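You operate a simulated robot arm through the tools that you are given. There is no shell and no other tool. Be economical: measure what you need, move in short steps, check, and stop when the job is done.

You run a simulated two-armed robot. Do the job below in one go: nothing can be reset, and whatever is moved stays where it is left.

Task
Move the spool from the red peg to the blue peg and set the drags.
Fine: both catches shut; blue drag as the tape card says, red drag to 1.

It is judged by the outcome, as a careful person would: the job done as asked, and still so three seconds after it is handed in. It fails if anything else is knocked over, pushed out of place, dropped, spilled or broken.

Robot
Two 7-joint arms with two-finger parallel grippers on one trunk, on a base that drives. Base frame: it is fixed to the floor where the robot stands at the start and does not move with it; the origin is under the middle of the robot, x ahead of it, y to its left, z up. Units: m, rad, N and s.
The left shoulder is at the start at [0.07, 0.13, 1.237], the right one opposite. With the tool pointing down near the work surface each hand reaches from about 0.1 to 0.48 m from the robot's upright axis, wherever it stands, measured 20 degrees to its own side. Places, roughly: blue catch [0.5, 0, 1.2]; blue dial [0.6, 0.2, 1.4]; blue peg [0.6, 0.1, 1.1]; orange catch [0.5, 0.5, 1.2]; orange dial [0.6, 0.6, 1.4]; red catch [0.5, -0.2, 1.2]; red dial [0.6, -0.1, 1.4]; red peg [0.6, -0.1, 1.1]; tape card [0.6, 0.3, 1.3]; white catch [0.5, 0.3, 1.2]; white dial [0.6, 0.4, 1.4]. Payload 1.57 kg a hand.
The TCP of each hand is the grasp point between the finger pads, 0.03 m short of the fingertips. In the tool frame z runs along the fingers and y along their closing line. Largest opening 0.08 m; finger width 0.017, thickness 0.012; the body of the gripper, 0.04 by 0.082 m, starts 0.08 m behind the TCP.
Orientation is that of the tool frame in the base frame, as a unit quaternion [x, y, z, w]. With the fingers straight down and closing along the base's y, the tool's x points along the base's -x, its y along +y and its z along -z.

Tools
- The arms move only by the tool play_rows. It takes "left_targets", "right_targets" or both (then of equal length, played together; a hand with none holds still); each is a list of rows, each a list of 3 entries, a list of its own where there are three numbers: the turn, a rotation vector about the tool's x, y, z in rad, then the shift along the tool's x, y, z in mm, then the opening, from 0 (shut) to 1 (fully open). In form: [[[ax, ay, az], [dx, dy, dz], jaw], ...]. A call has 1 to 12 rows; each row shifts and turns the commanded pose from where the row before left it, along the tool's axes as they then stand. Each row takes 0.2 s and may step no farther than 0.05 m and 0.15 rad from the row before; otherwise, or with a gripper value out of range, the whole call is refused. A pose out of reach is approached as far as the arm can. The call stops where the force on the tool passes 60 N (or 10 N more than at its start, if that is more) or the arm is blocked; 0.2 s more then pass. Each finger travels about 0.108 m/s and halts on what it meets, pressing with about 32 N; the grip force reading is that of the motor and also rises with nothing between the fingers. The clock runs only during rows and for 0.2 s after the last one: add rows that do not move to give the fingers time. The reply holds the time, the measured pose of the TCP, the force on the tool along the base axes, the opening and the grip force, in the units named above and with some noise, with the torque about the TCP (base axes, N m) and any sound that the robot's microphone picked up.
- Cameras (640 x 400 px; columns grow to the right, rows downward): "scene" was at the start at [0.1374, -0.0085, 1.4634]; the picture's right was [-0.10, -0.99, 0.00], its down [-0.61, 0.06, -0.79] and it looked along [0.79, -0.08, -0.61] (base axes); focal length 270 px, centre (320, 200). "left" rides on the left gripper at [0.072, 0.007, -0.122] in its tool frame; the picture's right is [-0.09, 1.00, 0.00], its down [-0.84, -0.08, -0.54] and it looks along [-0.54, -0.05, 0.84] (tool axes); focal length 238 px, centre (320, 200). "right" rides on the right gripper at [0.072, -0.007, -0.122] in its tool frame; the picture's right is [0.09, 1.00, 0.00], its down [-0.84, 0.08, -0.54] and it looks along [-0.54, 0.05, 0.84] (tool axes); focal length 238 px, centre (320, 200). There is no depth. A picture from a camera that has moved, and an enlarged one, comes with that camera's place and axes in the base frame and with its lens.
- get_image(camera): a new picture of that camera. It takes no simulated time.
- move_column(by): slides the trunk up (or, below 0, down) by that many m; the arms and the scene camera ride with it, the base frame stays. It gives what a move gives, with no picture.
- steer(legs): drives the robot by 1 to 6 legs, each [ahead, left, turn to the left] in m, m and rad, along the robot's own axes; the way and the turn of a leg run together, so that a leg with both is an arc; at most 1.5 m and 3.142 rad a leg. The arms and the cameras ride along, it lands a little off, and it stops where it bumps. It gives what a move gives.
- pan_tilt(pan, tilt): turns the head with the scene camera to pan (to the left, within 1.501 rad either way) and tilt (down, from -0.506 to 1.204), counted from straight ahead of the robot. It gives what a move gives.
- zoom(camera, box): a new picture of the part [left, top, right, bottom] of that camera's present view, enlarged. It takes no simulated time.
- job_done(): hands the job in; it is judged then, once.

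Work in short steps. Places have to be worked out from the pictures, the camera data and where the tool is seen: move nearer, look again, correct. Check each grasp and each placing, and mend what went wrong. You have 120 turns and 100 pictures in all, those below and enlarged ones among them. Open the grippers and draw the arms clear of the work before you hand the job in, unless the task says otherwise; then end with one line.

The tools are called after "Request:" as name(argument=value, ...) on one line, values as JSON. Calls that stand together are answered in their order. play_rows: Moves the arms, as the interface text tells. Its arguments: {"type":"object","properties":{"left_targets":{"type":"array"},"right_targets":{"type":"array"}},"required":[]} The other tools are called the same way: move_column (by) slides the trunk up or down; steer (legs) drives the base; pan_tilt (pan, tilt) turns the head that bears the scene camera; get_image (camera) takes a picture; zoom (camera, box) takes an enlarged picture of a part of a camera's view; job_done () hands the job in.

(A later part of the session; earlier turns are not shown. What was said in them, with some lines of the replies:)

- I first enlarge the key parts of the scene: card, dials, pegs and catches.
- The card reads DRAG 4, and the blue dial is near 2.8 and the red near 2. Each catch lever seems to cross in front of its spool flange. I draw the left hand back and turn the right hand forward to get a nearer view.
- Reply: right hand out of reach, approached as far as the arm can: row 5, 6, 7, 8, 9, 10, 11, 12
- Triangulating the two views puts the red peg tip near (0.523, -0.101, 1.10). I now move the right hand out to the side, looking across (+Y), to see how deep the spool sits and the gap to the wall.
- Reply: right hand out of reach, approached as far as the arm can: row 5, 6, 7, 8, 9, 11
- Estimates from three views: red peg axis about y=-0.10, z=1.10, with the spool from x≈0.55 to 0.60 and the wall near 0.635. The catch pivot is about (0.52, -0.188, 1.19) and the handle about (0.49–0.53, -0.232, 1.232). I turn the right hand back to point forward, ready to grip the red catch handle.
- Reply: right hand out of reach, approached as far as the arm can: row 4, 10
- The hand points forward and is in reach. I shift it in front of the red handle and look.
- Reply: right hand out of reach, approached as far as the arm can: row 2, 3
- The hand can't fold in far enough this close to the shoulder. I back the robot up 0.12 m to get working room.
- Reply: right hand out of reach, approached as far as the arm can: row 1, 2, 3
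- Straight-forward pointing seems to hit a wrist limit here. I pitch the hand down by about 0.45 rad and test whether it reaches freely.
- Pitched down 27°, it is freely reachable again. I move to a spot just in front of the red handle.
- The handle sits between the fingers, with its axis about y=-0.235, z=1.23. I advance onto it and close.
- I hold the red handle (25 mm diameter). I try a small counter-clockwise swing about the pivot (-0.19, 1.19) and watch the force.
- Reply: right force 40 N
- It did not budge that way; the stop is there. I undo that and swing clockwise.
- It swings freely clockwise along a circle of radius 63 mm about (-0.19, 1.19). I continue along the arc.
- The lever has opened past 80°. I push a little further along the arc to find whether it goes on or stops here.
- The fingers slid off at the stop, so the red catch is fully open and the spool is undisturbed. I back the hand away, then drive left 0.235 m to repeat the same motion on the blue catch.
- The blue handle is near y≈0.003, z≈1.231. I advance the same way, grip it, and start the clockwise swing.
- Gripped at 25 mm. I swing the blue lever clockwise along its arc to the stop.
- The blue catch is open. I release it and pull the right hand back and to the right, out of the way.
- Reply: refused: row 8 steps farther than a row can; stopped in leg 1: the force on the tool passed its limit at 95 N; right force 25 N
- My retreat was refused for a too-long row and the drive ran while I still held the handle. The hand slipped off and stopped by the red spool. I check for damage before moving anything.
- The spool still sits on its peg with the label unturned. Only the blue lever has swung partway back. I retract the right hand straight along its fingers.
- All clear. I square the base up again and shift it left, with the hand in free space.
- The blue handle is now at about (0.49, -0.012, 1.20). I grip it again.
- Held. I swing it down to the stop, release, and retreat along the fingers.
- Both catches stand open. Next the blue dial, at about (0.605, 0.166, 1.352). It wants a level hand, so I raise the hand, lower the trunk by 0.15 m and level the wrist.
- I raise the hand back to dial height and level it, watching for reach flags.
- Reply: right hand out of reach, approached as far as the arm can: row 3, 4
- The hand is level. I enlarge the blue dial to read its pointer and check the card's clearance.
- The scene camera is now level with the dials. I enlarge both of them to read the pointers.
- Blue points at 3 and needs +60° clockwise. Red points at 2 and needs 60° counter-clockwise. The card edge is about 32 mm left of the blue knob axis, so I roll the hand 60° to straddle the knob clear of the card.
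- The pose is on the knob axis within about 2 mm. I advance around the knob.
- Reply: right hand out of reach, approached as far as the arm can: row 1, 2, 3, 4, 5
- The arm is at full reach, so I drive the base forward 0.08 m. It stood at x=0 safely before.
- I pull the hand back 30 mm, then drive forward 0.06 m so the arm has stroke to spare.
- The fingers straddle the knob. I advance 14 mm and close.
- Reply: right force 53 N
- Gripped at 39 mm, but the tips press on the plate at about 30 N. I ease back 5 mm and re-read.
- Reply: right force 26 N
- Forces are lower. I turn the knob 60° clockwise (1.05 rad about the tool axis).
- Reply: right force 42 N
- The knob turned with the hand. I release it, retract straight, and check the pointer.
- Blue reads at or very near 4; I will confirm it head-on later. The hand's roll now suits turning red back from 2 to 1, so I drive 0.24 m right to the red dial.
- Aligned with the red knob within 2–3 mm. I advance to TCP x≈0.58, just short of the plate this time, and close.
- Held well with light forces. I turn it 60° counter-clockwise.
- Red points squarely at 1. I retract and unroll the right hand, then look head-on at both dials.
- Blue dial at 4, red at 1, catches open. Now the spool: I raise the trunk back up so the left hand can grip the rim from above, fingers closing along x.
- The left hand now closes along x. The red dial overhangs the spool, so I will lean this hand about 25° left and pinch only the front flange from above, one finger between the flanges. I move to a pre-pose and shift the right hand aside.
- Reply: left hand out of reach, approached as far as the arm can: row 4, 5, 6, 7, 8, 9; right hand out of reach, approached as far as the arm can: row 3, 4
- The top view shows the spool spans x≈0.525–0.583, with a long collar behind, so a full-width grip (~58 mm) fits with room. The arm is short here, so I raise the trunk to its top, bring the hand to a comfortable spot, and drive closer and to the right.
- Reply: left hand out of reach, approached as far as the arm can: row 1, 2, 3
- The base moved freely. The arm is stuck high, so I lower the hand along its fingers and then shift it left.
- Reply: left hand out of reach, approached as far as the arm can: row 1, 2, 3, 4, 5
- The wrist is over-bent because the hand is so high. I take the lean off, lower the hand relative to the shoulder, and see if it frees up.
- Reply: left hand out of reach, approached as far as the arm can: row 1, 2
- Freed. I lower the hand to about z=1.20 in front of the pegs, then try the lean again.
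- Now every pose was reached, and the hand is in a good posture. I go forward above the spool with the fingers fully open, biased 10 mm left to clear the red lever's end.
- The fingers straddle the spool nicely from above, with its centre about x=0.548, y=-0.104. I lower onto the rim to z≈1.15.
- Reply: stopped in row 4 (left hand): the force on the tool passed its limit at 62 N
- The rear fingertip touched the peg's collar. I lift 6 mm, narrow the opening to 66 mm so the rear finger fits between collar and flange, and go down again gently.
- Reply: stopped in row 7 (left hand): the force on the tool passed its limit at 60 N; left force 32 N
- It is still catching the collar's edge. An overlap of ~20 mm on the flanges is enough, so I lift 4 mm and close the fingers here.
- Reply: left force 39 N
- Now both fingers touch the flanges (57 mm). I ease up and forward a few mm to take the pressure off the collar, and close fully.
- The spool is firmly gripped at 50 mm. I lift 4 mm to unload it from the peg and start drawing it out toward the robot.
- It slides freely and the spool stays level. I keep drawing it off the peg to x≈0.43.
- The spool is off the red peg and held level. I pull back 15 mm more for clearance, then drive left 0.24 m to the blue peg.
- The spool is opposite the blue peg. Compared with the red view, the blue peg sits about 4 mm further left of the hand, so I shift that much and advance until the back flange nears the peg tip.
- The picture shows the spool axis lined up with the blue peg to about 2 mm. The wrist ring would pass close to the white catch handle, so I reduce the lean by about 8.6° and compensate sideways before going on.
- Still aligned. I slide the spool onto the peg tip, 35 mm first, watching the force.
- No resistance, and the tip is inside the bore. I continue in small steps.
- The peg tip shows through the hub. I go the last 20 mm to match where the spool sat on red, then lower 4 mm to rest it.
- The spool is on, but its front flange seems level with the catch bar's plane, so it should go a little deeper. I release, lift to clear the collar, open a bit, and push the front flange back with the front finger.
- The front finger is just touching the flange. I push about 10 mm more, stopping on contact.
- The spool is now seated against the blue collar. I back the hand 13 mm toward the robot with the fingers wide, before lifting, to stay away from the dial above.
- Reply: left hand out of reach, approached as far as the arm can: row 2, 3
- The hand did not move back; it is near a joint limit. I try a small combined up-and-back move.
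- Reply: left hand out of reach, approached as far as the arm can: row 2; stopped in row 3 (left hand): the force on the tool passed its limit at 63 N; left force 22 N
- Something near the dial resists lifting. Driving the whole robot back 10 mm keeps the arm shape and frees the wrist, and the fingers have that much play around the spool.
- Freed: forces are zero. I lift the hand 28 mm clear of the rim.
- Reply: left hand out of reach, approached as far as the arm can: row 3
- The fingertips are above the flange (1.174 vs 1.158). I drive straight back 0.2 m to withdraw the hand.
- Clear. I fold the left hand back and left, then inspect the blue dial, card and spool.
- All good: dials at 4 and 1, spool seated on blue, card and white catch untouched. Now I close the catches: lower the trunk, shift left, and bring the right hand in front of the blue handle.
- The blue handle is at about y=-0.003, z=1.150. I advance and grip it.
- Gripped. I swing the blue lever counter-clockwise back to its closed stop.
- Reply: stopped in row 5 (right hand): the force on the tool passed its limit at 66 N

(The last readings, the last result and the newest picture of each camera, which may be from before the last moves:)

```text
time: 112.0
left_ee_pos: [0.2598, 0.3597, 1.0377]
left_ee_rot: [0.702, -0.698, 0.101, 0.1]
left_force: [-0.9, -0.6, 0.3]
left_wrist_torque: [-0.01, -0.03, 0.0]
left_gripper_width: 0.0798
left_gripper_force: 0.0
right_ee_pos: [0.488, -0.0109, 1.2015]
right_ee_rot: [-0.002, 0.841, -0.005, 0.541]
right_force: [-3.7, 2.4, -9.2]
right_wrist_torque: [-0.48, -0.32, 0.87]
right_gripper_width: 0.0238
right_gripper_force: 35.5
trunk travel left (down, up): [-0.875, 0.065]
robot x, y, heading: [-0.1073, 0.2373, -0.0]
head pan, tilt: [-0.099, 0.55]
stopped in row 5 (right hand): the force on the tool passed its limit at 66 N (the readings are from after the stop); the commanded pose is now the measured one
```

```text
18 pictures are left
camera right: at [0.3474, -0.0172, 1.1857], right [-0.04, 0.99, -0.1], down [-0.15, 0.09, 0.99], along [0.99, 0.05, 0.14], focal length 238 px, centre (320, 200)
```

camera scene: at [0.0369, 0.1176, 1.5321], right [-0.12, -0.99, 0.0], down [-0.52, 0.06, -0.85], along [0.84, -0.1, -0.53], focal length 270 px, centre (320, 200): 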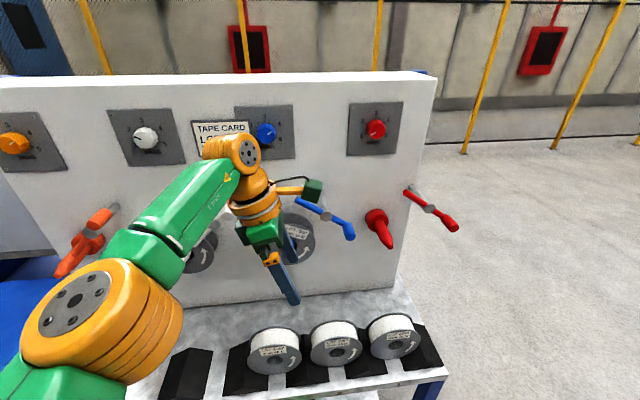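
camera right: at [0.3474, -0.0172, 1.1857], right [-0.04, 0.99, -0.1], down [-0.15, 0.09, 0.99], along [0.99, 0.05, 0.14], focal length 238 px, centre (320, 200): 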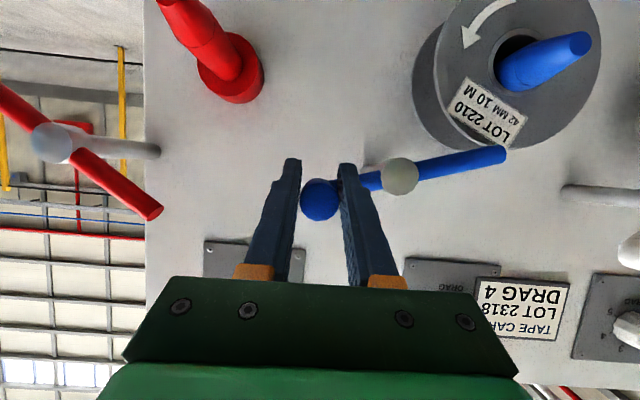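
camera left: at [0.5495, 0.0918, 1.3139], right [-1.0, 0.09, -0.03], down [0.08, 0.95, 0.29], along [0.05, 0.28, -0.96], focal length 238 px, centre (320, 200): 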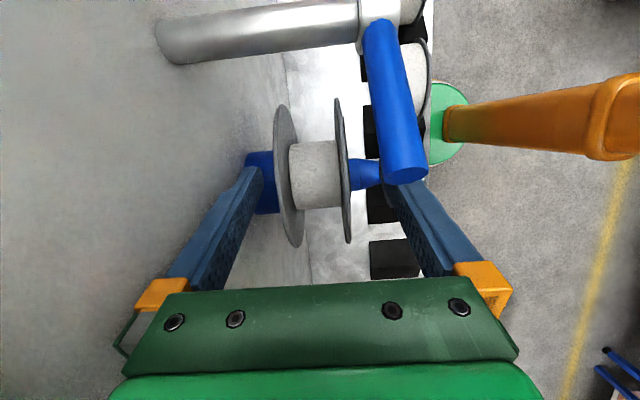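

The lever stopped on force at about +13°, just where the bar meets the flange rim. I look closer to see if it is touching the spool.

Request:
zoom(camera="right", box=[380, 0, 640, 200])

Request:
zoom(camera="scene", box=[220, 150, 480, 330])

```text
2.00 times, centred on (510, 100) of right
camera zoom: at [0.3474, -0.0172, 1.1857], right [-0.04, 0.99, -0.1], down [-0.15, 0.09, 0.99], along [0.99, 0.05, 0.14], focal length 477 px, centre (-60, 400)
```

zoom: 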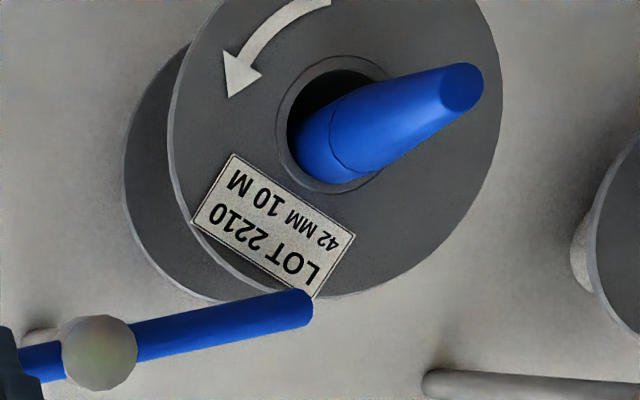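

```text
2.22 times, centred on (350, 240) of scene
camera zoom: at [0.0325, 0.23, 1.4731], right [-0.1, -0.99, 0.0], down [-0.52, 0.05, -0.85], along [0.85, -0.09, -0.52], focal length 599 px, centre (253, 111)
```

zoom: 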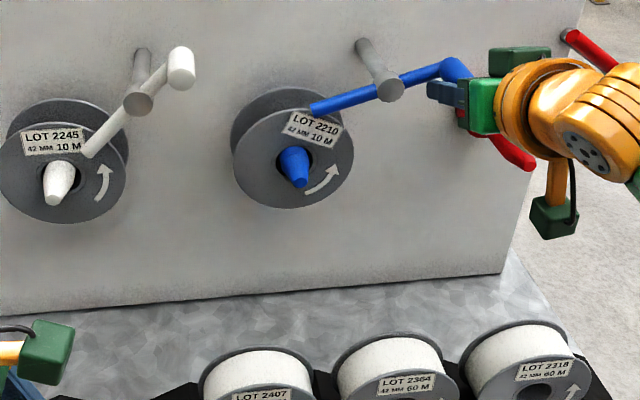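

The bar is catching the rim of the front flange, so the spool needs to go slightly deeper. I swing the lever back open a bit, let go and retreat, then push the hub face with the fingertips either side of the peg.

Request:
play_rows(right_targets=[[[0, 0, 0], [12.4, -1, 5.2], 0], [[0, 0, 0], [12.4, 0.5, 5.2], 0], [[0, 0, 0], [12.4, 3, 5.2], 0], [[0, 0, 0], [0, 0, 0], 0], [[0, 0, 0], [0, 0, 0], 0.6], [[0, 0, 0], [0, 0, 0], 0.6], [[0, 0, 0], [0, 0, -35], 0.6], [[0, 0, 0], [0, 0, -35], 0.6], [[0, 0, 0], [0, 0, -25], 0.6], [[0, 0, 0], [0, 0, 0], 0.6]])

Request:
steer(legs=[[0, 0.13, 0]])

Request:
get_image(camera="right")

```text
time: 114.2
left_ee_pos: [0.26, 0.3592, 1.0372]
left_ee_rot: [0.702, -0.698, 0.101, 0.098]
left_force: [0.3, 1.1, 0.6]
left_wrist_torque: [-0.02, 0.0, 0.0]
left_gripper_width: 0.08
left_gripper_force: 0.0
right_ee_pos: [0.4007, -0.0066, 1.2011]
right_ee_rot: [-0.001, 0.84, -0.006, 0.543]
right_force: [0.0, -0.6, 1.0]
right_wrist_torque: [-0.01, -0.01, -0.01]
right_gripper_width: 0.0482
right_gripper_force: 0.0
trunk travel left (down, up): [-0.875, 0.065]
robot x, y, heading: [-0.1062, 0.2371, -0.005]
head pan, tilt: [-0.099, 0.55]
```

```text
time: 115.5
left_ee_pos: [0.2602, 0.4912, 1.0379]
left_ee_rot: [0.703, -0.697, 0.099, 0.097]
left_force: [-0.9, 0.4, 0.2]
left_wrist_torque: [-0.01, -0.03, 0.01]
left_gripper_width: 0.0798
left_gripper_force: 0.1
right_ee_pos: [0.4017, 0.1261, 1.1999]
right_ee_rot: [0.0, 0.84, -0.004, 0.542]
right_force: [-0.3, -0.7, 0.8]
right_wrist_torque: [0.02, 0.0, 0.02]
right_gripper_width: 0.0477
right_gripper_force: 0.1
trunk travel left (down, up): [-0.875, 0.065]
robot x, y, heading: [-0.1073, 0.3743, -0.002]
head pan, tilt: [-0.099, 0.55]
```

```text
15 pictures are left
camera right: at [0.261, 0.1183, 1.1851], right [-0.03, 1.0, -0.09], down [-0.15, 0.08, 0.99], along [0.99, 0.05, 0.15], focal length 238 px, centre (320, 200)
```

right: 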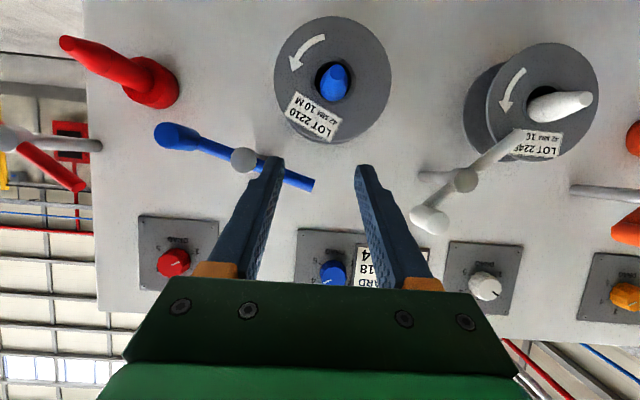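

The peg tip is at y≈0.137, z≈1.10. I bring the open fingers around it toward the flange face.

Request:
play_rows(right_targets=[[[0, 0, 0], [10, 4, 26], 0.75], [[0, 0, 0], [10, 4, 26], 0.75], [[0, 0, 0], [10.7, 3, 26], 0.75], [[0, 0, 0], [2, 0, 20], 0.75], [[0, 0, 0], [2, 0, 20], 0.75], [[0, 0, 0], [0, 0, 0], 0.75]])

Request:
get_image(camera="right")

```text
time: 116.9
left_ee_pos: [0.2599, 0.4944, 1.0383]
left_ee_rot: [0.703, -0.697, 0.101, 0.098]
left_force: [0.4, -0.7, 0.6]
left_wrist_torque: [-0.01, -0.01, -0.02]
left_gripper_width: 0.0804
left_gripper_force: 0.2
right_ee_pos: [0.4959, 0.1384, 1.1218]
right_ee_rot: [-0.001, 0.84, -0.005, 0.542]
right_force: [-0.5, 0.7, 0.1]
right_wrist_torque: [0.02, 0.0, 0.02]
right_gripper_width: 0.0599
right_gripper_force: 0.0
trunk travel left (down, up): [-0.875, 0.065]
robot x, y, heading: [-0.1106, 0.3724, -0.006]
head pan, tilt: [-0.099, 0.55]
```

```text
14 pictures are left
camera right: at [0.3552, 0.132, 1.1054], right [-0.03, 0.99, -0.09], down [-0.15, 0.09, 0.98], along [0.99, 0.05, 0.15], focal length 238 px, centre (320, 200)
```

right: 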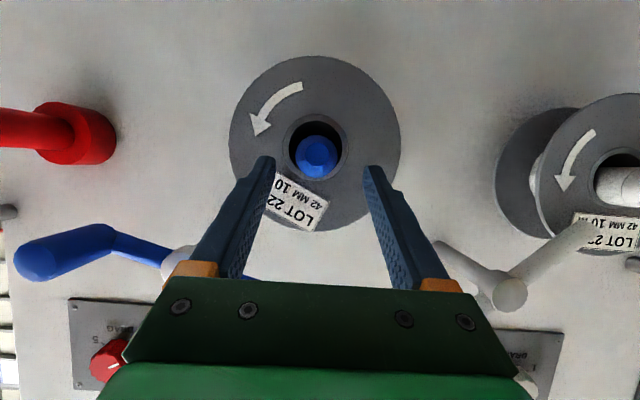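

Well centred on the peg. I push forward along x in small steps until contact is felt.

Request:
play_rows(right_targets=[[[0, 0, 0], [0, 0, 6], 0.75], [[0, 0, 0], [0, 0, 6], 0.75], [[0, 0, 0], [-1.6, 0, 3.6], 0.75], [[0, 0, 0], [-1.6, 0, 3.6], 0.75], [[0, 0, 0], [-1.6, 0, 3.6], 0.75], [[0, 0, 0], [-1.6, 0, 3.6], 0.75], [[0, 0, 0], [-1.6, 0, 3.6], 0.75], [[0, 0, 0], [0, 0, 0], 0.75]])

```text
time: 118.7
left_ee_pos: [0.2425, 0.4945, 1.0456]
left_ee_rot: [0.702, -0.699, 0.108, 0.091]
left_force: [0.3, -0.3, -0.5]
left_wrist_torque: [0.03, -0.01, 0.0]
left_gripper_width: 0.0799
left_gripper_force: 0.2
right_ee_pos: [0.5067, 0.1386, 1.1265]
right_ee_rot: [-0.001, 0.836, -0.005, 0.549]
right_force: [-41.8, 3.0, -6.9]
right_wrist_torque: [0.03, 0.33, 0.16]
right_gripper_width: 0.0604
right_gripper_force: 0.3
trunk travel left (down, up): [-0.875, 0.065]
robot x, y, heading: [-0.1102, 0.3752, -0.002]
head pan, tilt: [-0.099, 0.55]
```

Solid resistance at 42 N with the flange at x≈0.537, so the spool is fully home now. I retreat and return to the blue handle.

Request:
play_rows(right_targets=[[[0, 0, 0], [0, 0, -25], 0.75], [[0, 0, 0], [0, 0, -35], 0.75], [[0, 0, 0], [0, 0, -35], 0.7], [[0, 0, 0], [0, 0, -30], 0.6], [[0, 0, 0], [0, 0, 0], 0.6]])

Request:
steer(legs=[[0, -0.14, 0]])

Request:
get_image(camera="right")

```text
time: 119.9
left_ee_pos: [0.2583, 0.4946, 1.0377]
left_ee_rot: [0.703, -0.697, 0.101, 0.098]
left_force: [-0.4, -0.4, -0.3]
left_wrist_torque: [0.04, -0.02, -0.03]
left_gripper_width: 0.0801
left_gripper_force: 0.1
right_ee_pos: [0.4105, 0.1379, 1.1685]
right_ee_rot: [-0.001, 0.84, -0.005, 0.543]
right_force: [-0.3, 0.3, 1.3]
right_wrist_torque: [0.0, -0.01, 0.01]
right_gripper_width: 0.0483
right_gripper_force: 0.1
trunk travel left (down, up): [-0.875, 0.065]
robot x, y, heading: [-0.1072, 0.3731, -0.001]
head pan, tilt: [-0.099, 0.55]
```

```text
time: 121.2
left_ee_pos: [0.2582, 0.3606, 1.0369]
left_ee_rot: [0.703, -0.697, 0.103, 0.099]
left_force: [-0.8, 0.7, -0.1]
left_wrist_torque: [0.01, 0.02, 0.0]
left_gripper_width: 0.0798
left_gripper_force: 0.1
right_ee_pos: [0.4095, 0.0049, 1.1696]
right_ee_rot: [-0.003, 0.84, -0.006, 0.542]
right_force: [-0.3, -0.8, -0.1]
right_wrist_torque: [0.0, -0.01, -0.02]
right_gripper_width: 0.0481
right_gripper_force: 0.0
trunk travel left (down, up): [-0.875, 0.065]
robot x, y, heading: [-0.1093, 0.2362, 0.004]
head pan, tilt: [-0.099, 0.55]
```

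```text
13 pictures are left
camera right: at [0.2705, -0.0016, 1.1543], right [-0.04, 0.99, -0.1], down [-0.15, 0.09, 0.98], along [0.99, 0.05, 0.15], focal length 238 px, centre (320, 200)
```

right: 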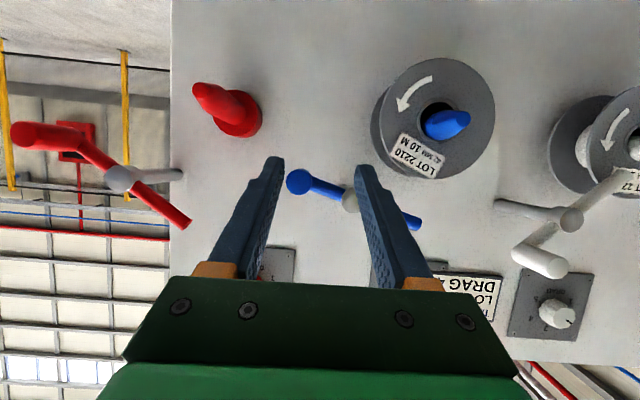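

The blue handle is at about y=-0.011, z=1.173. I align, advance and grip it.

Request:
play_rows(right_targets=[[[0, 0, 0], [-12, -8, 0], 0.6], [[0, 0, 0], [-12, -8, 10], 0.6], [[0, 0, 0], [-12, 0, 25], 0.6], [[0, 0, 0], [0, 0, 20], 0.6], [[0, 0, 0], [0, 0, 16], 0.6], [[0, 0, 0], [0, 0, 0], 0], [[0, 0, 0], [0, 0, 0], 0], [[0, 0, 0], [0, 0, 0], 0]])

```text
time: 123.0
left_ee_pos: [0.2585, 0.3592, 1.0376]
left_ee_rot: [0.703, -0.696, 0.102, 0.099]
left_force: [0.3, 0.4, 0.7]
left_wrist_torque: [0.01, -0.02, -0.03]
left_gripper_width: 0.0801
left_gripper_force: 0.1
right_ee_pos: [0.4909, -0.0125, 1.1767]
right_ee_rot: [-0.004, 0.839, -0.005, 0.544]
right_force: [-0.5, 5.2, 1.6]
right_wrist_torque: [0.05, -0.5, 1.21]
right_gripper_width: 0.0236
right_gripper_force: 36.0
trunk travel left (down, up): [-0.875, 0.065]
robot x, y, heading: [-0.1086, 0.236, 0.001]
head pan, tilt: [-0.099, 0.55]
```

Held. I swing it toward closed once more.

Request:
play_rows(right_targets=[[[0, 0, 0], [-13.8, -0.6, -6.2], 0], [[0, 0, 0], [-13.1, 2.5, -5.9], 0], [[0, 0, 0], [-12.2, 5.4, -5.5], 0], [[0, 0, 0], [-9.3, 6.6, -4.2], 0], [[0, 0, 0], [-6.6, 6.5, -3], 0], [[0, 0, 0], [0, 0, 0], 0]])

Request:
get_image(camera="right")

```text
time: 123.8
left_ee_pos: [0.2601, 0.3571, 1.0377]
left_ee_rot: [0.703, -0.697, 0.1, 0.099]
left_force: [0.3, -0.1, 0.5]
left_wrist_torque: [0.0, 0.01, 0.02]
left_gripper_width: 0.0801
left_gripper_force: 0.1
right_ee_pos: [0.4914, -0.0109, 1.1975]
right_ee_rot: [-0.003, 0.849, -0.01, 0.529]
right_force: [-3.7, 4.1, -10.9]
right_wrist_torque: [-0.56, -0.32, 0.81]
right_gripper_width: 0.024
right_gripper_force: 36.3
trunk travel left (down, up): [-0.875, 0.065]
robot x, y, heading: [-0.1106, 0.2364, -0.001]
head pan, tilt: [-0.099, 0.55]
stopped in row 3 (right hand): the force on the tool passed its limit at 70 N (the readings are from after the stop); the commanded pose is now the measured one
```

```text
12 pictures are left
camera right: at [0.3495, -0.0176, 1.1872], right [-0.03, 0.99, -0.1], down [-0.12, 0.1, 0.99], along [0.99, 0.05, 0.11], focal length 238 px, centre (320, 200)
```

right: 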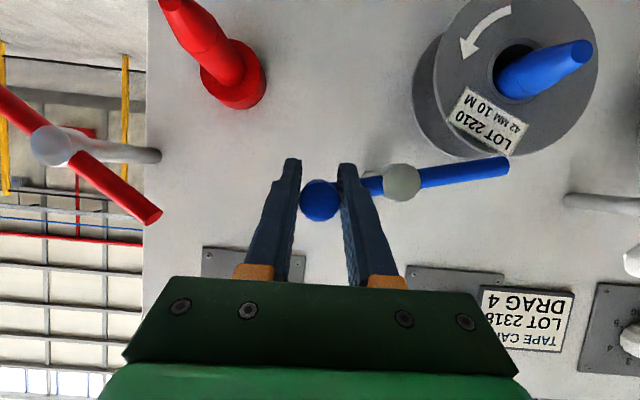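

It is blocked again at the same angle. I enlarge the place where the bar end meets the flange.

Request:
zoom(camera="right", box=[400, 60, 560, 200])

```text
2.86 times, centred on (480, 130) of right
camera zoom: at [0.3495, -0.0176, 1.1872], right [-0.03, 0.99, -0.1], down [-0.12, 0.1, 0.99], along [0.99, 0.05, 0.11], focal length 681 px, centre (-137, 400)
```

zoom: 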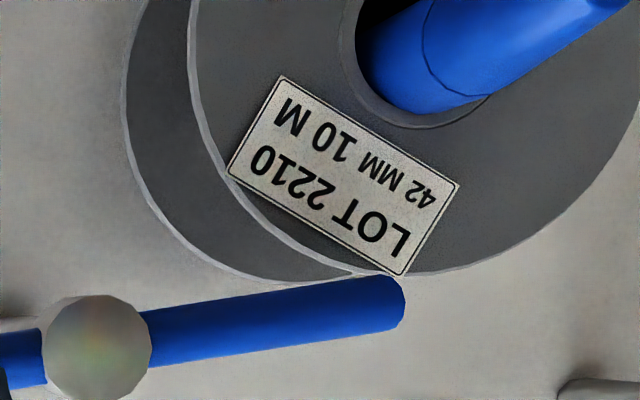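

The bar sits just behind its end cap, so it needs the flange about 5–8 mm deeper than it is. Before pushing again I look at the bare red peg's profile to see what might be stopping the spool.

Request:
zoom(camera="right", box=[140, 0, 300, 120])

```text
3.33 times, centred on (220, 60) of right
camera zoom: at [0.3495, -0.0176, 1.1872], right [-0.03, 0.99, -0.1], down [-0.12, 0.1, 0.99], along [0.99, 0.05, 0.11], focal length 794 px, centre (653, 667)
```

zoom: 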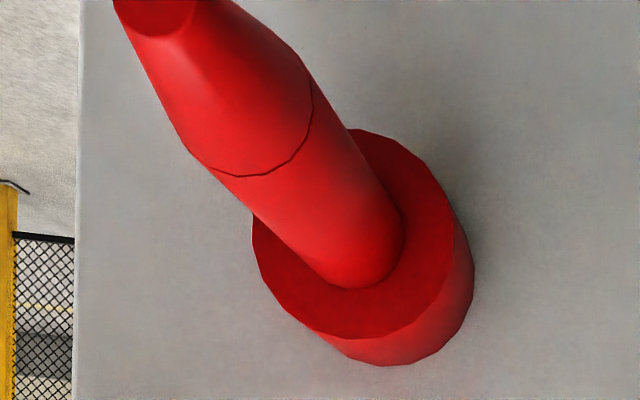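

Peg and collar are plain, so the spool should be home. As a test, which I need anyway, I'll go shut the empty red catch and see whether that lever passes the same angle freely.

Request:
play_rows(right_targets=[[[0, 0, 0], [10, 0, 4], 0], [[0, 0, 0], [0, 0, 0], 0.6], [[0, 0, 0], [0, 0, 0], 0.6], [[0, 0, 0], [0, 0, -30], 0.6], [[0, 0, 0], [0, 0, -35], 0.6], [[0, 0, 0], [0, 0, -35], 0.6], [[0, 0, 0], [0, 0, 0], 0.6]])

Request:
steer(legs=[[0, -0.235, 0]])

Request:
get_image(camera="right")

```text
time: 125.4
left_ee_pos: [0.2598, 0.3566, 1.0381]
left_ee_rot: [0.703, -0.697, 0.101, 0.098]
left_force: [0.6, -0.8, -0.5]
left_wrist_torque: [-0.02, -0.02, -0.02]
left_gripper_width: 0.08
left_gripper_force: 0.1
right_ee_pos: [0.3986, -0.0112, 1.2324]
right_ee_rot: [-0.001, 0.847, -0.01, 0.531]
right_force: [-0.3, -0.5, -0.2]
right_wrist_torque: [0.0, -0.01, 0.04]
right_gripper_width: 0.0479
right_gripper_force: 0.0
trunk travel left (down, up): [-0.875, 0.065]
robot x, y, heading: [-0.1095, 0.2345, -0.001]
head pan, tilt: [-0.099, 0.55]
```

```text
time: 127.2
left_ee_pos: [0.2586, 0.118, 1.0387]
left_ee_rot: [0.703, -0.697, 0.102, 0.099]
left_force: [-0.3, 0.7, -0.9]
left_wrist_torque: [-0.01, 0.02, 0.0]
left_gripper_width: 0.0801
left_gripper_force: 0.0
right_ee_pos: [0.3978, -0.2472, 1.2327]
right_ee_rot: [-0.002, 0.847, -0.012, 0.531]
right_force: [-0.2, 0.0, -0.4]
right_wrist_torque: [-0.04, 0.03, -0.02]
right_gripper_width: 0.048
right_gripper_force: 0.1
trunk travel left (down, up): [-0.875, 0.065]
robot x, y, heading: [-0.1099, -0.0039, 0.001]
head pan, tilt: [-0.099, 0.55]
```

```text
9 pictures are left
camera right: at [0.2571, -0.2537, 1.2216], right [-0.03, 0.99, -0.1], down [-0.12, 0.1, 0.99], along [0.99, 0.04, 0.12], focal length 238 px, centre (320, 200)
```

right: 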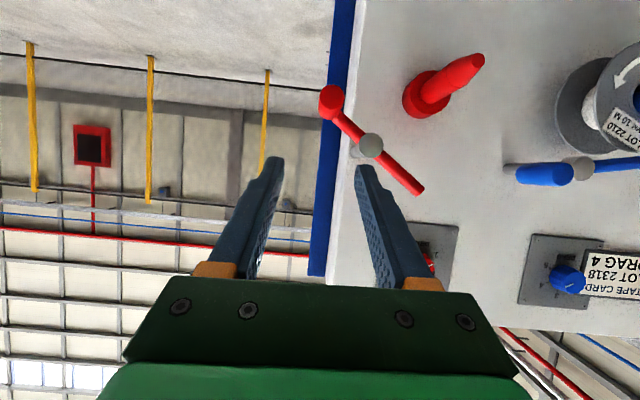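

The red handle is at about (-0.244, 1.155). I go to it and grip it.

Request:
play_rows(right_targets=[[[0, 0, 0], [15, 1, 15], 0.6], [[0, 0, 0], [16, 1, 20], 0.6], [[0, 0, 0], [0, 1, 30], 0.6], [[0, 0, 0], [0, 0, 30], 0.6], [[0, 0, 0], [0, 0, 20], 0.6], [[0, 0, 0], [0, 0, 0], 0], [[0, 0, 0], [0, 0, 0], 0], [[0, 0, 0], [0, 0, 0], 0]])

```text
time: 128.9
left_ee_pos: [0.2591, 0.1188, 1.0371]
left_ee_rot: [0.703, -0.697, 0.102, 0.097]
left_force: [0.4, 0.6, 0.1]
left_wrist_torque: [0.0, -0.01, 0.0]
left_gripper_width: 0.0801
left_gripper_force: 0.0
right_ee_pos: [0.4879, -0.2463, 1.1547]
right_ee_rot: [-0.004, 0.847, -0.01, 0.531]
right_force: [4.1, 4.2, 5.6]
right_wrist_torque: [0.2, -0.47, 0.72]
right_gripper_width: 0.0242
right_gripper_force: 35.8
trunk travel left (down, up): [-0.875, 0.065]
robot x, y, heading: [-0.1099, -0.0064, 0.007]
head pan, tilt: [-0.099, 0.55]
```

Gripped. I swing the red lever counter-clockwise to its closed stop.

Request:
play_rows(right_targets=[[[0, 0, 0], [-13.1, -6.7, -6.4], 0], [[0, 0, 0], [-14.4, -3.1, -7], 0], [[0, 0, 0], [-14.7, 0.8, -7.1], 0], [[0, 0, 0], [-13.1, 4.3, -6.4], 0], [[0, 0, 0], [-11, 6.8, -5.3], 0], [[0, 0, 0], [-8.1, 7.5, -3.9], 0], [[0, 0, 0], [0, 0, 0], 0]])

```text
time: 130.6
left_ee_pos: [0.2609, 0.1203, 1.0359]
left_ee_rot: [0.704, -0.696, 0.101, 0.099]
left_force: [-0.3, 1.3, 0.4]
left_wrist_torque: [0.0, -0.01, -0.05]
left_gripper_width: 0.08
left_gripper_force: 0.1
right_ee_pos: [0.4892, -0.2351, 1.2322]
right_ee_rot: [-0.002, 0.85, -0.01, 0.526]
right_force: [-16.8, 14.5, -38.3]
right_wrist_torque: [-0.17, 0.62, 1.17]
right_gripper_width: 0.0242
right_gripper_force: 36.6
trunk travel left (down, up): [-0.875, 0.065]
robot x, y, heading: [-0.11, -0.0062, 0.002]
head pan, tilt: [-0.099, 0.55]
```

Red passed freely and is at its closed position (-0.235, 1.232), with the stop felt. I give a small extra nudge to be sure, then let go.

Request:
play_rows(right_targets=[[[0, 0, 0], [-2.7, 3, -1.3], 0], [[0, 0, 0], [0, 0, 0], 0], [[0, 0, 0], [2.7, -3, 1.3], 0], [[0, 0, 0], [0, 0, 0], 0.6], [[0, 0, 0], [0, 0, 0], 0.6], [[0, 0, 0], [0, 0, -30], 0.6], [[0, 0, 0], [0, 0, -35], 0.6], [[0, 0, 0], [0, 0, -35], 0.6], [[0, 0, 0], [0, 0, 0], 0.6]])

Request:
get_image(camera="right")

```text
time: 132.6
left_ee_pos: [0.2584, 0.1159, 1.0361]
left_ee_rot: [0.703, -0.697, 0.101, 0.099]
left_force: [-0.7, 0.6, -0.1]
left_wrist_torque: [0.01, 0.01, -0.01]
left_gripper_width: 0.08
left_gripper_force: 0.1
right_ee_pos: [0.3991, -0.237, 1.2816]
right_ee_rot: [-0.001, 0.848, -0.01, 0.53]
right_force: [0.0, -0.4, 0.0]
right_wrist_torque: [0.0, 0.02, -0.02]
right_gripper_width: 0.048
right_gripper_force: 0.2
trunk travel left (down, up): [-0.875, 0.065]
robot x, y, heading: [-0.1078, -0.0041, -0.001]
head pan, tilt: [-0.099, 0.55]
```

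```text
8 pictures are left
camera right: at [0.258, -0.2431, 1.2697], right [-0.03, 0.99, -0.1], down [-0.12, 0.1, 0.99], along [0.99, 0.04, 0.12], focal length 238 px, centre (320, 200)
```

right: 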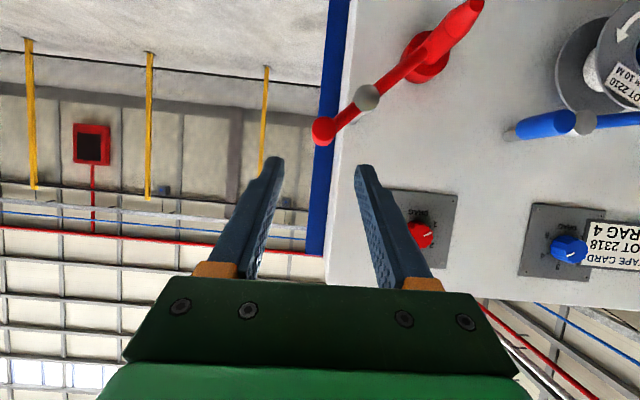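

Red is shut. This side view also shows the blue spool and bar edge-on, so I enlarge it to judge how deep the spool sits.

Request:
zoom(camera="right", box=[480, 0, 640, 150])

```text
2.67 times, centred on (560, 75) of right
camera zoom: at [0.258, -0.2431, 1.2697], right [-0.03, 0.99, -0.1], down [-0.12, 0.1, 0.99], along [0.99, 0.04, 0.12], focal length 636 px, centre (-320, 533)
```

zoom: 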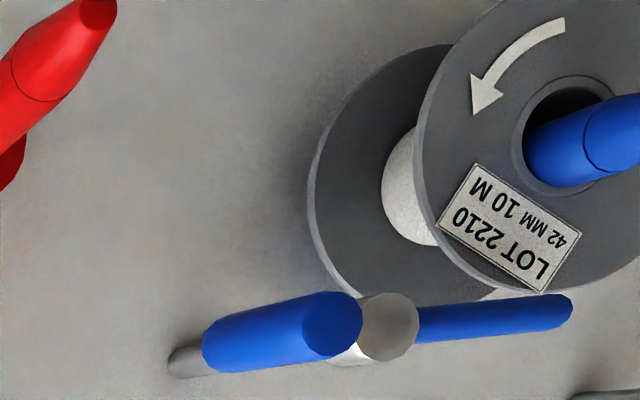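

The spool's front face is at x≈0.543, well behind the bar plane (≈0.52). So the spool was not the obstacle: my fingertips reached so deep that they jammed on the bar itself. I return to blue and grip 10 mm shallower.

Request:
steer(legs=[[0, 0.235, 0]])

Request:
get_image(camera="right")

```text
time: 134.3
left_ee_pos: [0.2587, 0.3504, 1.0385]
left_ee_rot: [0.703, -0.697, 0.101, 0.097]
left_force: [-0.5, 0.4, -0.9]
left_wrist_torque: [0.01, 0.01, -0.02]
left_gripper_width: 0.08
left_gripper_force: 0.0
right_ee_pos: [0.3988, -0.0042, 1.2801]
right_ee_rot: [-0.001, 0.847, -0.008, 0.531]
right_force: [0.7, -0.2, 0.1]
right_wrist_torque: [0.05, 0.01, 0.02]
right_gripper_width: 0.0482
right_gripper_force: 0.1
trunk travel left (down, up): [-0.875, 0.065]
robot x, y, heading: [-0.1109, 0.2272, -0.003]
head pan, tilt: [-0.099, 0.55]
```

```text
6 pictures are left
camera right: at [0.2583, -0.0105, 1.2689], right [-0.03, 0.99, -0.1], down [-0.12, 0.09, 0.99], along [0.99, 0.04, 0.12], focal length 238 px, centre (320, 200)
```

right: 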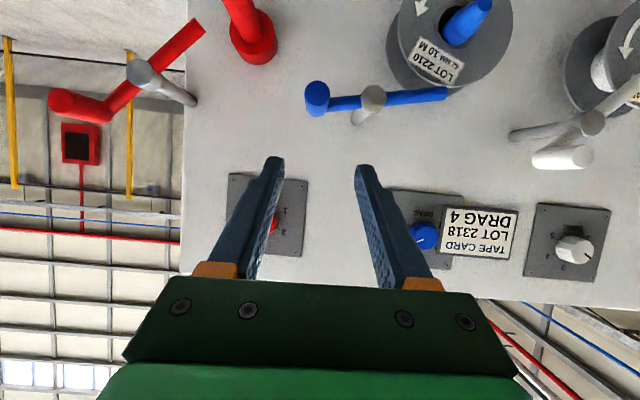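

The blue handle is still at about (-0.013, 1.202). I grip it with the TCP at x≈0.476.

Request:
play_rows(right_targets=[[[0, 0, 0], [18, -5, 10], 0.6], [[0, 0, 0], [18.7, -4, 18], 0.6], [[0, 0, 0], [0, 0, 30], 0.6], [[0, 0, 0], [0, 0, 30], 0.6], [[0, 0, 0], [0, 0, 15], 0.6], [[0, 0, 0], [0, 0, 0], 0], [[0, 0, 0], [0, 0, 0], 0], [[0, 0, 0], [0, 0, 0], 0]])

```text
time: 136.1
left_ee_pos: [0.2594, 0.3519, 1.0373]
left_ee_rot: [0.704, -0.696, 0.101, 0.098]
left_force: [0.2, 0.5, -0.4]
left_wrist_torque: [0.02, 0.01, 0.01]
left_gripper_width: 0.0799
left_gripper_force: 0.0
right_ee_pos: [0.4783, -0.0118, 1.2024]
right_ee_rot: [-0.002, 0.848, -0.01, 0.53]
right_force: [-0.2, -0.6, -1.9]
right_wrist_torque: [-0.11, -0.22, 0.75]
right_gripper_width: 0.0234
right_gripper_force: 35.9
trunk travel left (down, up): [-0.875, 0.065]
robot x, y, heading: [-0.1054, 0.2275, 0.004]
head pan, tilt: [-0.099, 0.55]
```

Held at the shallower depth. I swing the last ~33° to closed.

Request:
play_rows(right_targets=[[[0, 0, 0], [-5.3, 1.7, -2.5], 0], [[0, 0, 0], [-5.3, 2, -2.6], 0], [[0, 0, 0], [-9.5, 5.7, -4.6], 0], [[0, 0, 0], [-8.2, 7.6, -4], 0], [[0, 0, 0], [0, 0, 0], 0]])

```text
time: 137.3
left_ee_pos: [0.2607, 0.3484, 1.0378]
left_ee_rot: [0.704, -0.696, 0.099, 0.097]
left_force: [0.0, 0.2, -0.8]
left_wrist_torque: [-0.01, 0.0, 0.02]
left_gripper_width: 0.08
left_gripper_force: 0.1
right_ee_pos: [0.4777, 0.0008, 1.2316]
right_ee_rot: [0.0, 0.848, -0.008, 0.53]
right_force: [1.7, -9.1, -1.4]
right_wrist_torque: [-0.52, 1.04, 0.75]
right_gripper_width: 0.024
right_gripper_force: 35.5
trunk travel left (down, up): [-0.875, 0.065]
robot x, y, heading: [-0.1113, 0.2313, 0.0]
head pan, tilt: [-0.099, 0.55]
```

It passed freely. I push the last few mm to feel the closed stop.

Request:
play_rows(right_targets=[[[0, 0, 0], [-4, 5, -2], 0], [[0, 0, 0], [-3, 4, -1.5], 0], [[0, 0, 0], [0, 0, 0], 0]])

Request:
get_image(camera="right")

```text
time: 138.1
left_ee_pos: [0.2621, 0.3458, 1.0385]
left_ee_rot: [0.704, -0.696, 0.097, 0.096]
left_force: [-0.1, 0.8, -0.8]
left_wrist_torque: [-0.02, 0.04, -0.06]
left_gripper_width: 0.0799
left_gripper_force: 0.0
right_ee_pos: [0.4793, 0.0053, 1.2371]
right_ee_rot: [0.002, 0.848, -0.007, 0.529]
right_force: [1.1, -13.3, -7.8]
right_wrist_torque: [-0.15, -0.02, 0.71]
right_gripper_width: 0.0238
right_gripper_force: 35.7
trunk travel left (down, up): [-0.875, 0.065]
robot x, y, heading: [-0.1104, 0.2279, 0.002]
head pan, tilt: [-0.099, 0.55]
```

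```text
5 pictures are left
camera right: at [0.3371, -0.0007, 1.2271], right [-0.03, 1.0, -0.09], down [-0.12, 0.09, 0.99], along [0.99, 0.04, 0.11], focal length 238 px, centre (320, 200)
```

right: 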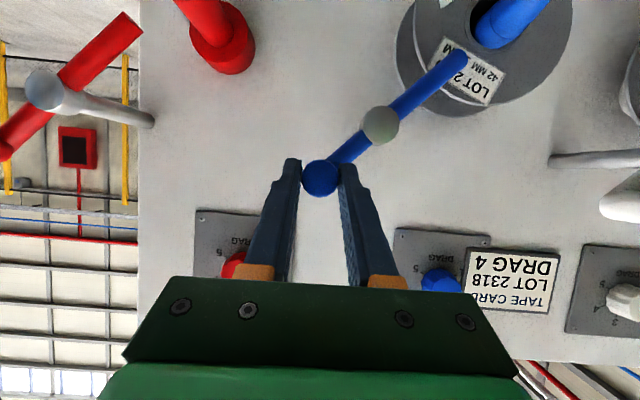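

The blue lever is at 45° with its bar in front of the flange, matching the starting closed pose. I release the handle, retreat, and move the hand away up and back.

Request:
play_rows(right_targets=[[[0, 0, 0], [2, -3, 1], 0], [[0, 0, 0], [0, 0, 0], 0.6], [[0, 0, 0], [0, 0, 0], 0.6], [[0, 0, 0], [0, 0, -30], 0.6], [[0, 0, 0], [0, 0, -35], 0.6], [[0, 0, 0], [0, 0, -35], 0.8], [[0, 0, 0], [0, 0, -20], 1], [[0, 0, 0], [0, 0, 0], 1]])

Request:
steer(legs=[[-0.25, 0, 0]])

Request:
get_image(camera="scene")

```text
time: 139.9
left_ee_pos: [0.2586, 0.3534, 1.0391]
left_ee_rot: [0.704, -0.696, 0.101, 0.098]
left_force: [0.2, -0.2, -0.9]
left_wrist_torque: [0.03, 0.0, 0.0]
left_gripper_width: 0.0802
left_gripper_force: 0.1
right_ee_pos: [0.3682, 0.0139, 1.2905]
right_ee_rot: [-0.001, 0.848, -0.01, 0.53]
right_force: [0.4, -0.9, -0.7]
right_wrist_torque: [-0.04, -0.01, -0.01]
right_gripper_width: 0.08
right_gripper_force: 0.1
trunk travel left (down, up): [-0.875, 0.065]
robot x, y, heading: [-0.1074, 0.2283, 0.002]
head pan, tilt: [-0.099, 0.55]
```

```text
time: 141.7
left_ee_pos: [0.0113, 0.3534, 1.036]
left_ee_rot: [0.706, -0.694, 0.1, 0.098]
left_force: [1.5, 0.3, 0.7]
left_wrist_torque: [0.03, 0.0, 0.0]
left_gripper_width: 0.0802
left_gripper_force: 0.1
right_ee_pos: [0.1248, 0.0166, 1.2887]
right_ee_rot: [-0.006, 0.848, -0.007, 0.53]
right_force: [0.5, -0.5, 0.4]
right_wrist_torque: [0.0, -0.03, -0.01]
right_gripper_width: 0.0801
right_gripper_force: 0.2
trunk travel left (down, up): [-0.875, 0.065]
robot x, y, heading: [-0.3572, 0.2291, 0.01]
head pan, tilt: [-0.099, 0.55]
```

```text
4 pictures are left
camera scene: at [-0.2135, 0.2221, 1.4723], right [-0.09, -1.0, 0.0], down [-0.52, 0.05, -0.85], along [0.85, -0.08, -0.52], focal length 270 px, centre (320, 200)
```

scene: 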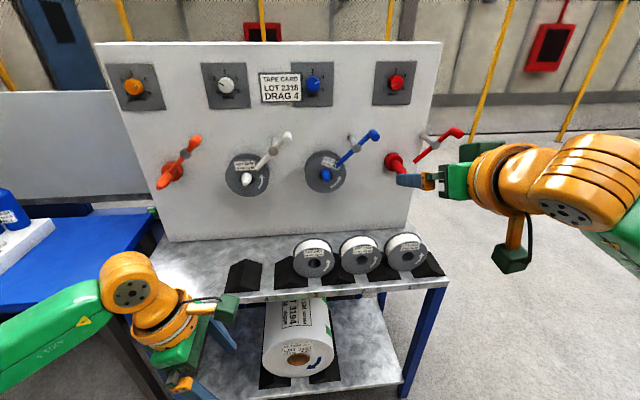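

I enlarge this wide view for a last check of both dials, both catches and the spool.

Request:
zoom(camera="scene", box=[255, 50, 475, 200])

```text
2.67 times, centred on (365, 125) of scene
camera zoom: at [-0.2135, 0.2221, 1.4723], right [-0.09, -1.0, 0.0], down [-0.52, 0.05, -0.85], along [0.85, -0.08, -0.52], focal length 719 px, centre (200, 400)
```

zoom: 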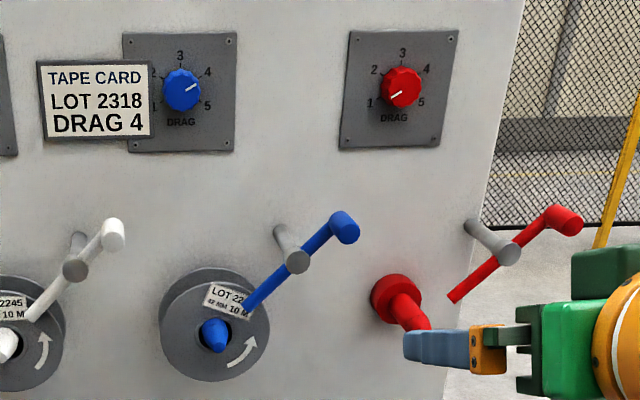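

Everything checks out: the spool is on the blue peg, both catches are shut, blue drag is at 4 and red drag at 1. Both hands are open and clear of the work, so I hand it in.

Request:
job_done()

```text
The job is handed in.
```

The spool is on the blue peg, both catches are shut, the blue drag is at 4 as the tape card says and the red drag is at 1; on the way my hand bumped the spool and the blue lever once, and nothing was knocked over or displaced.
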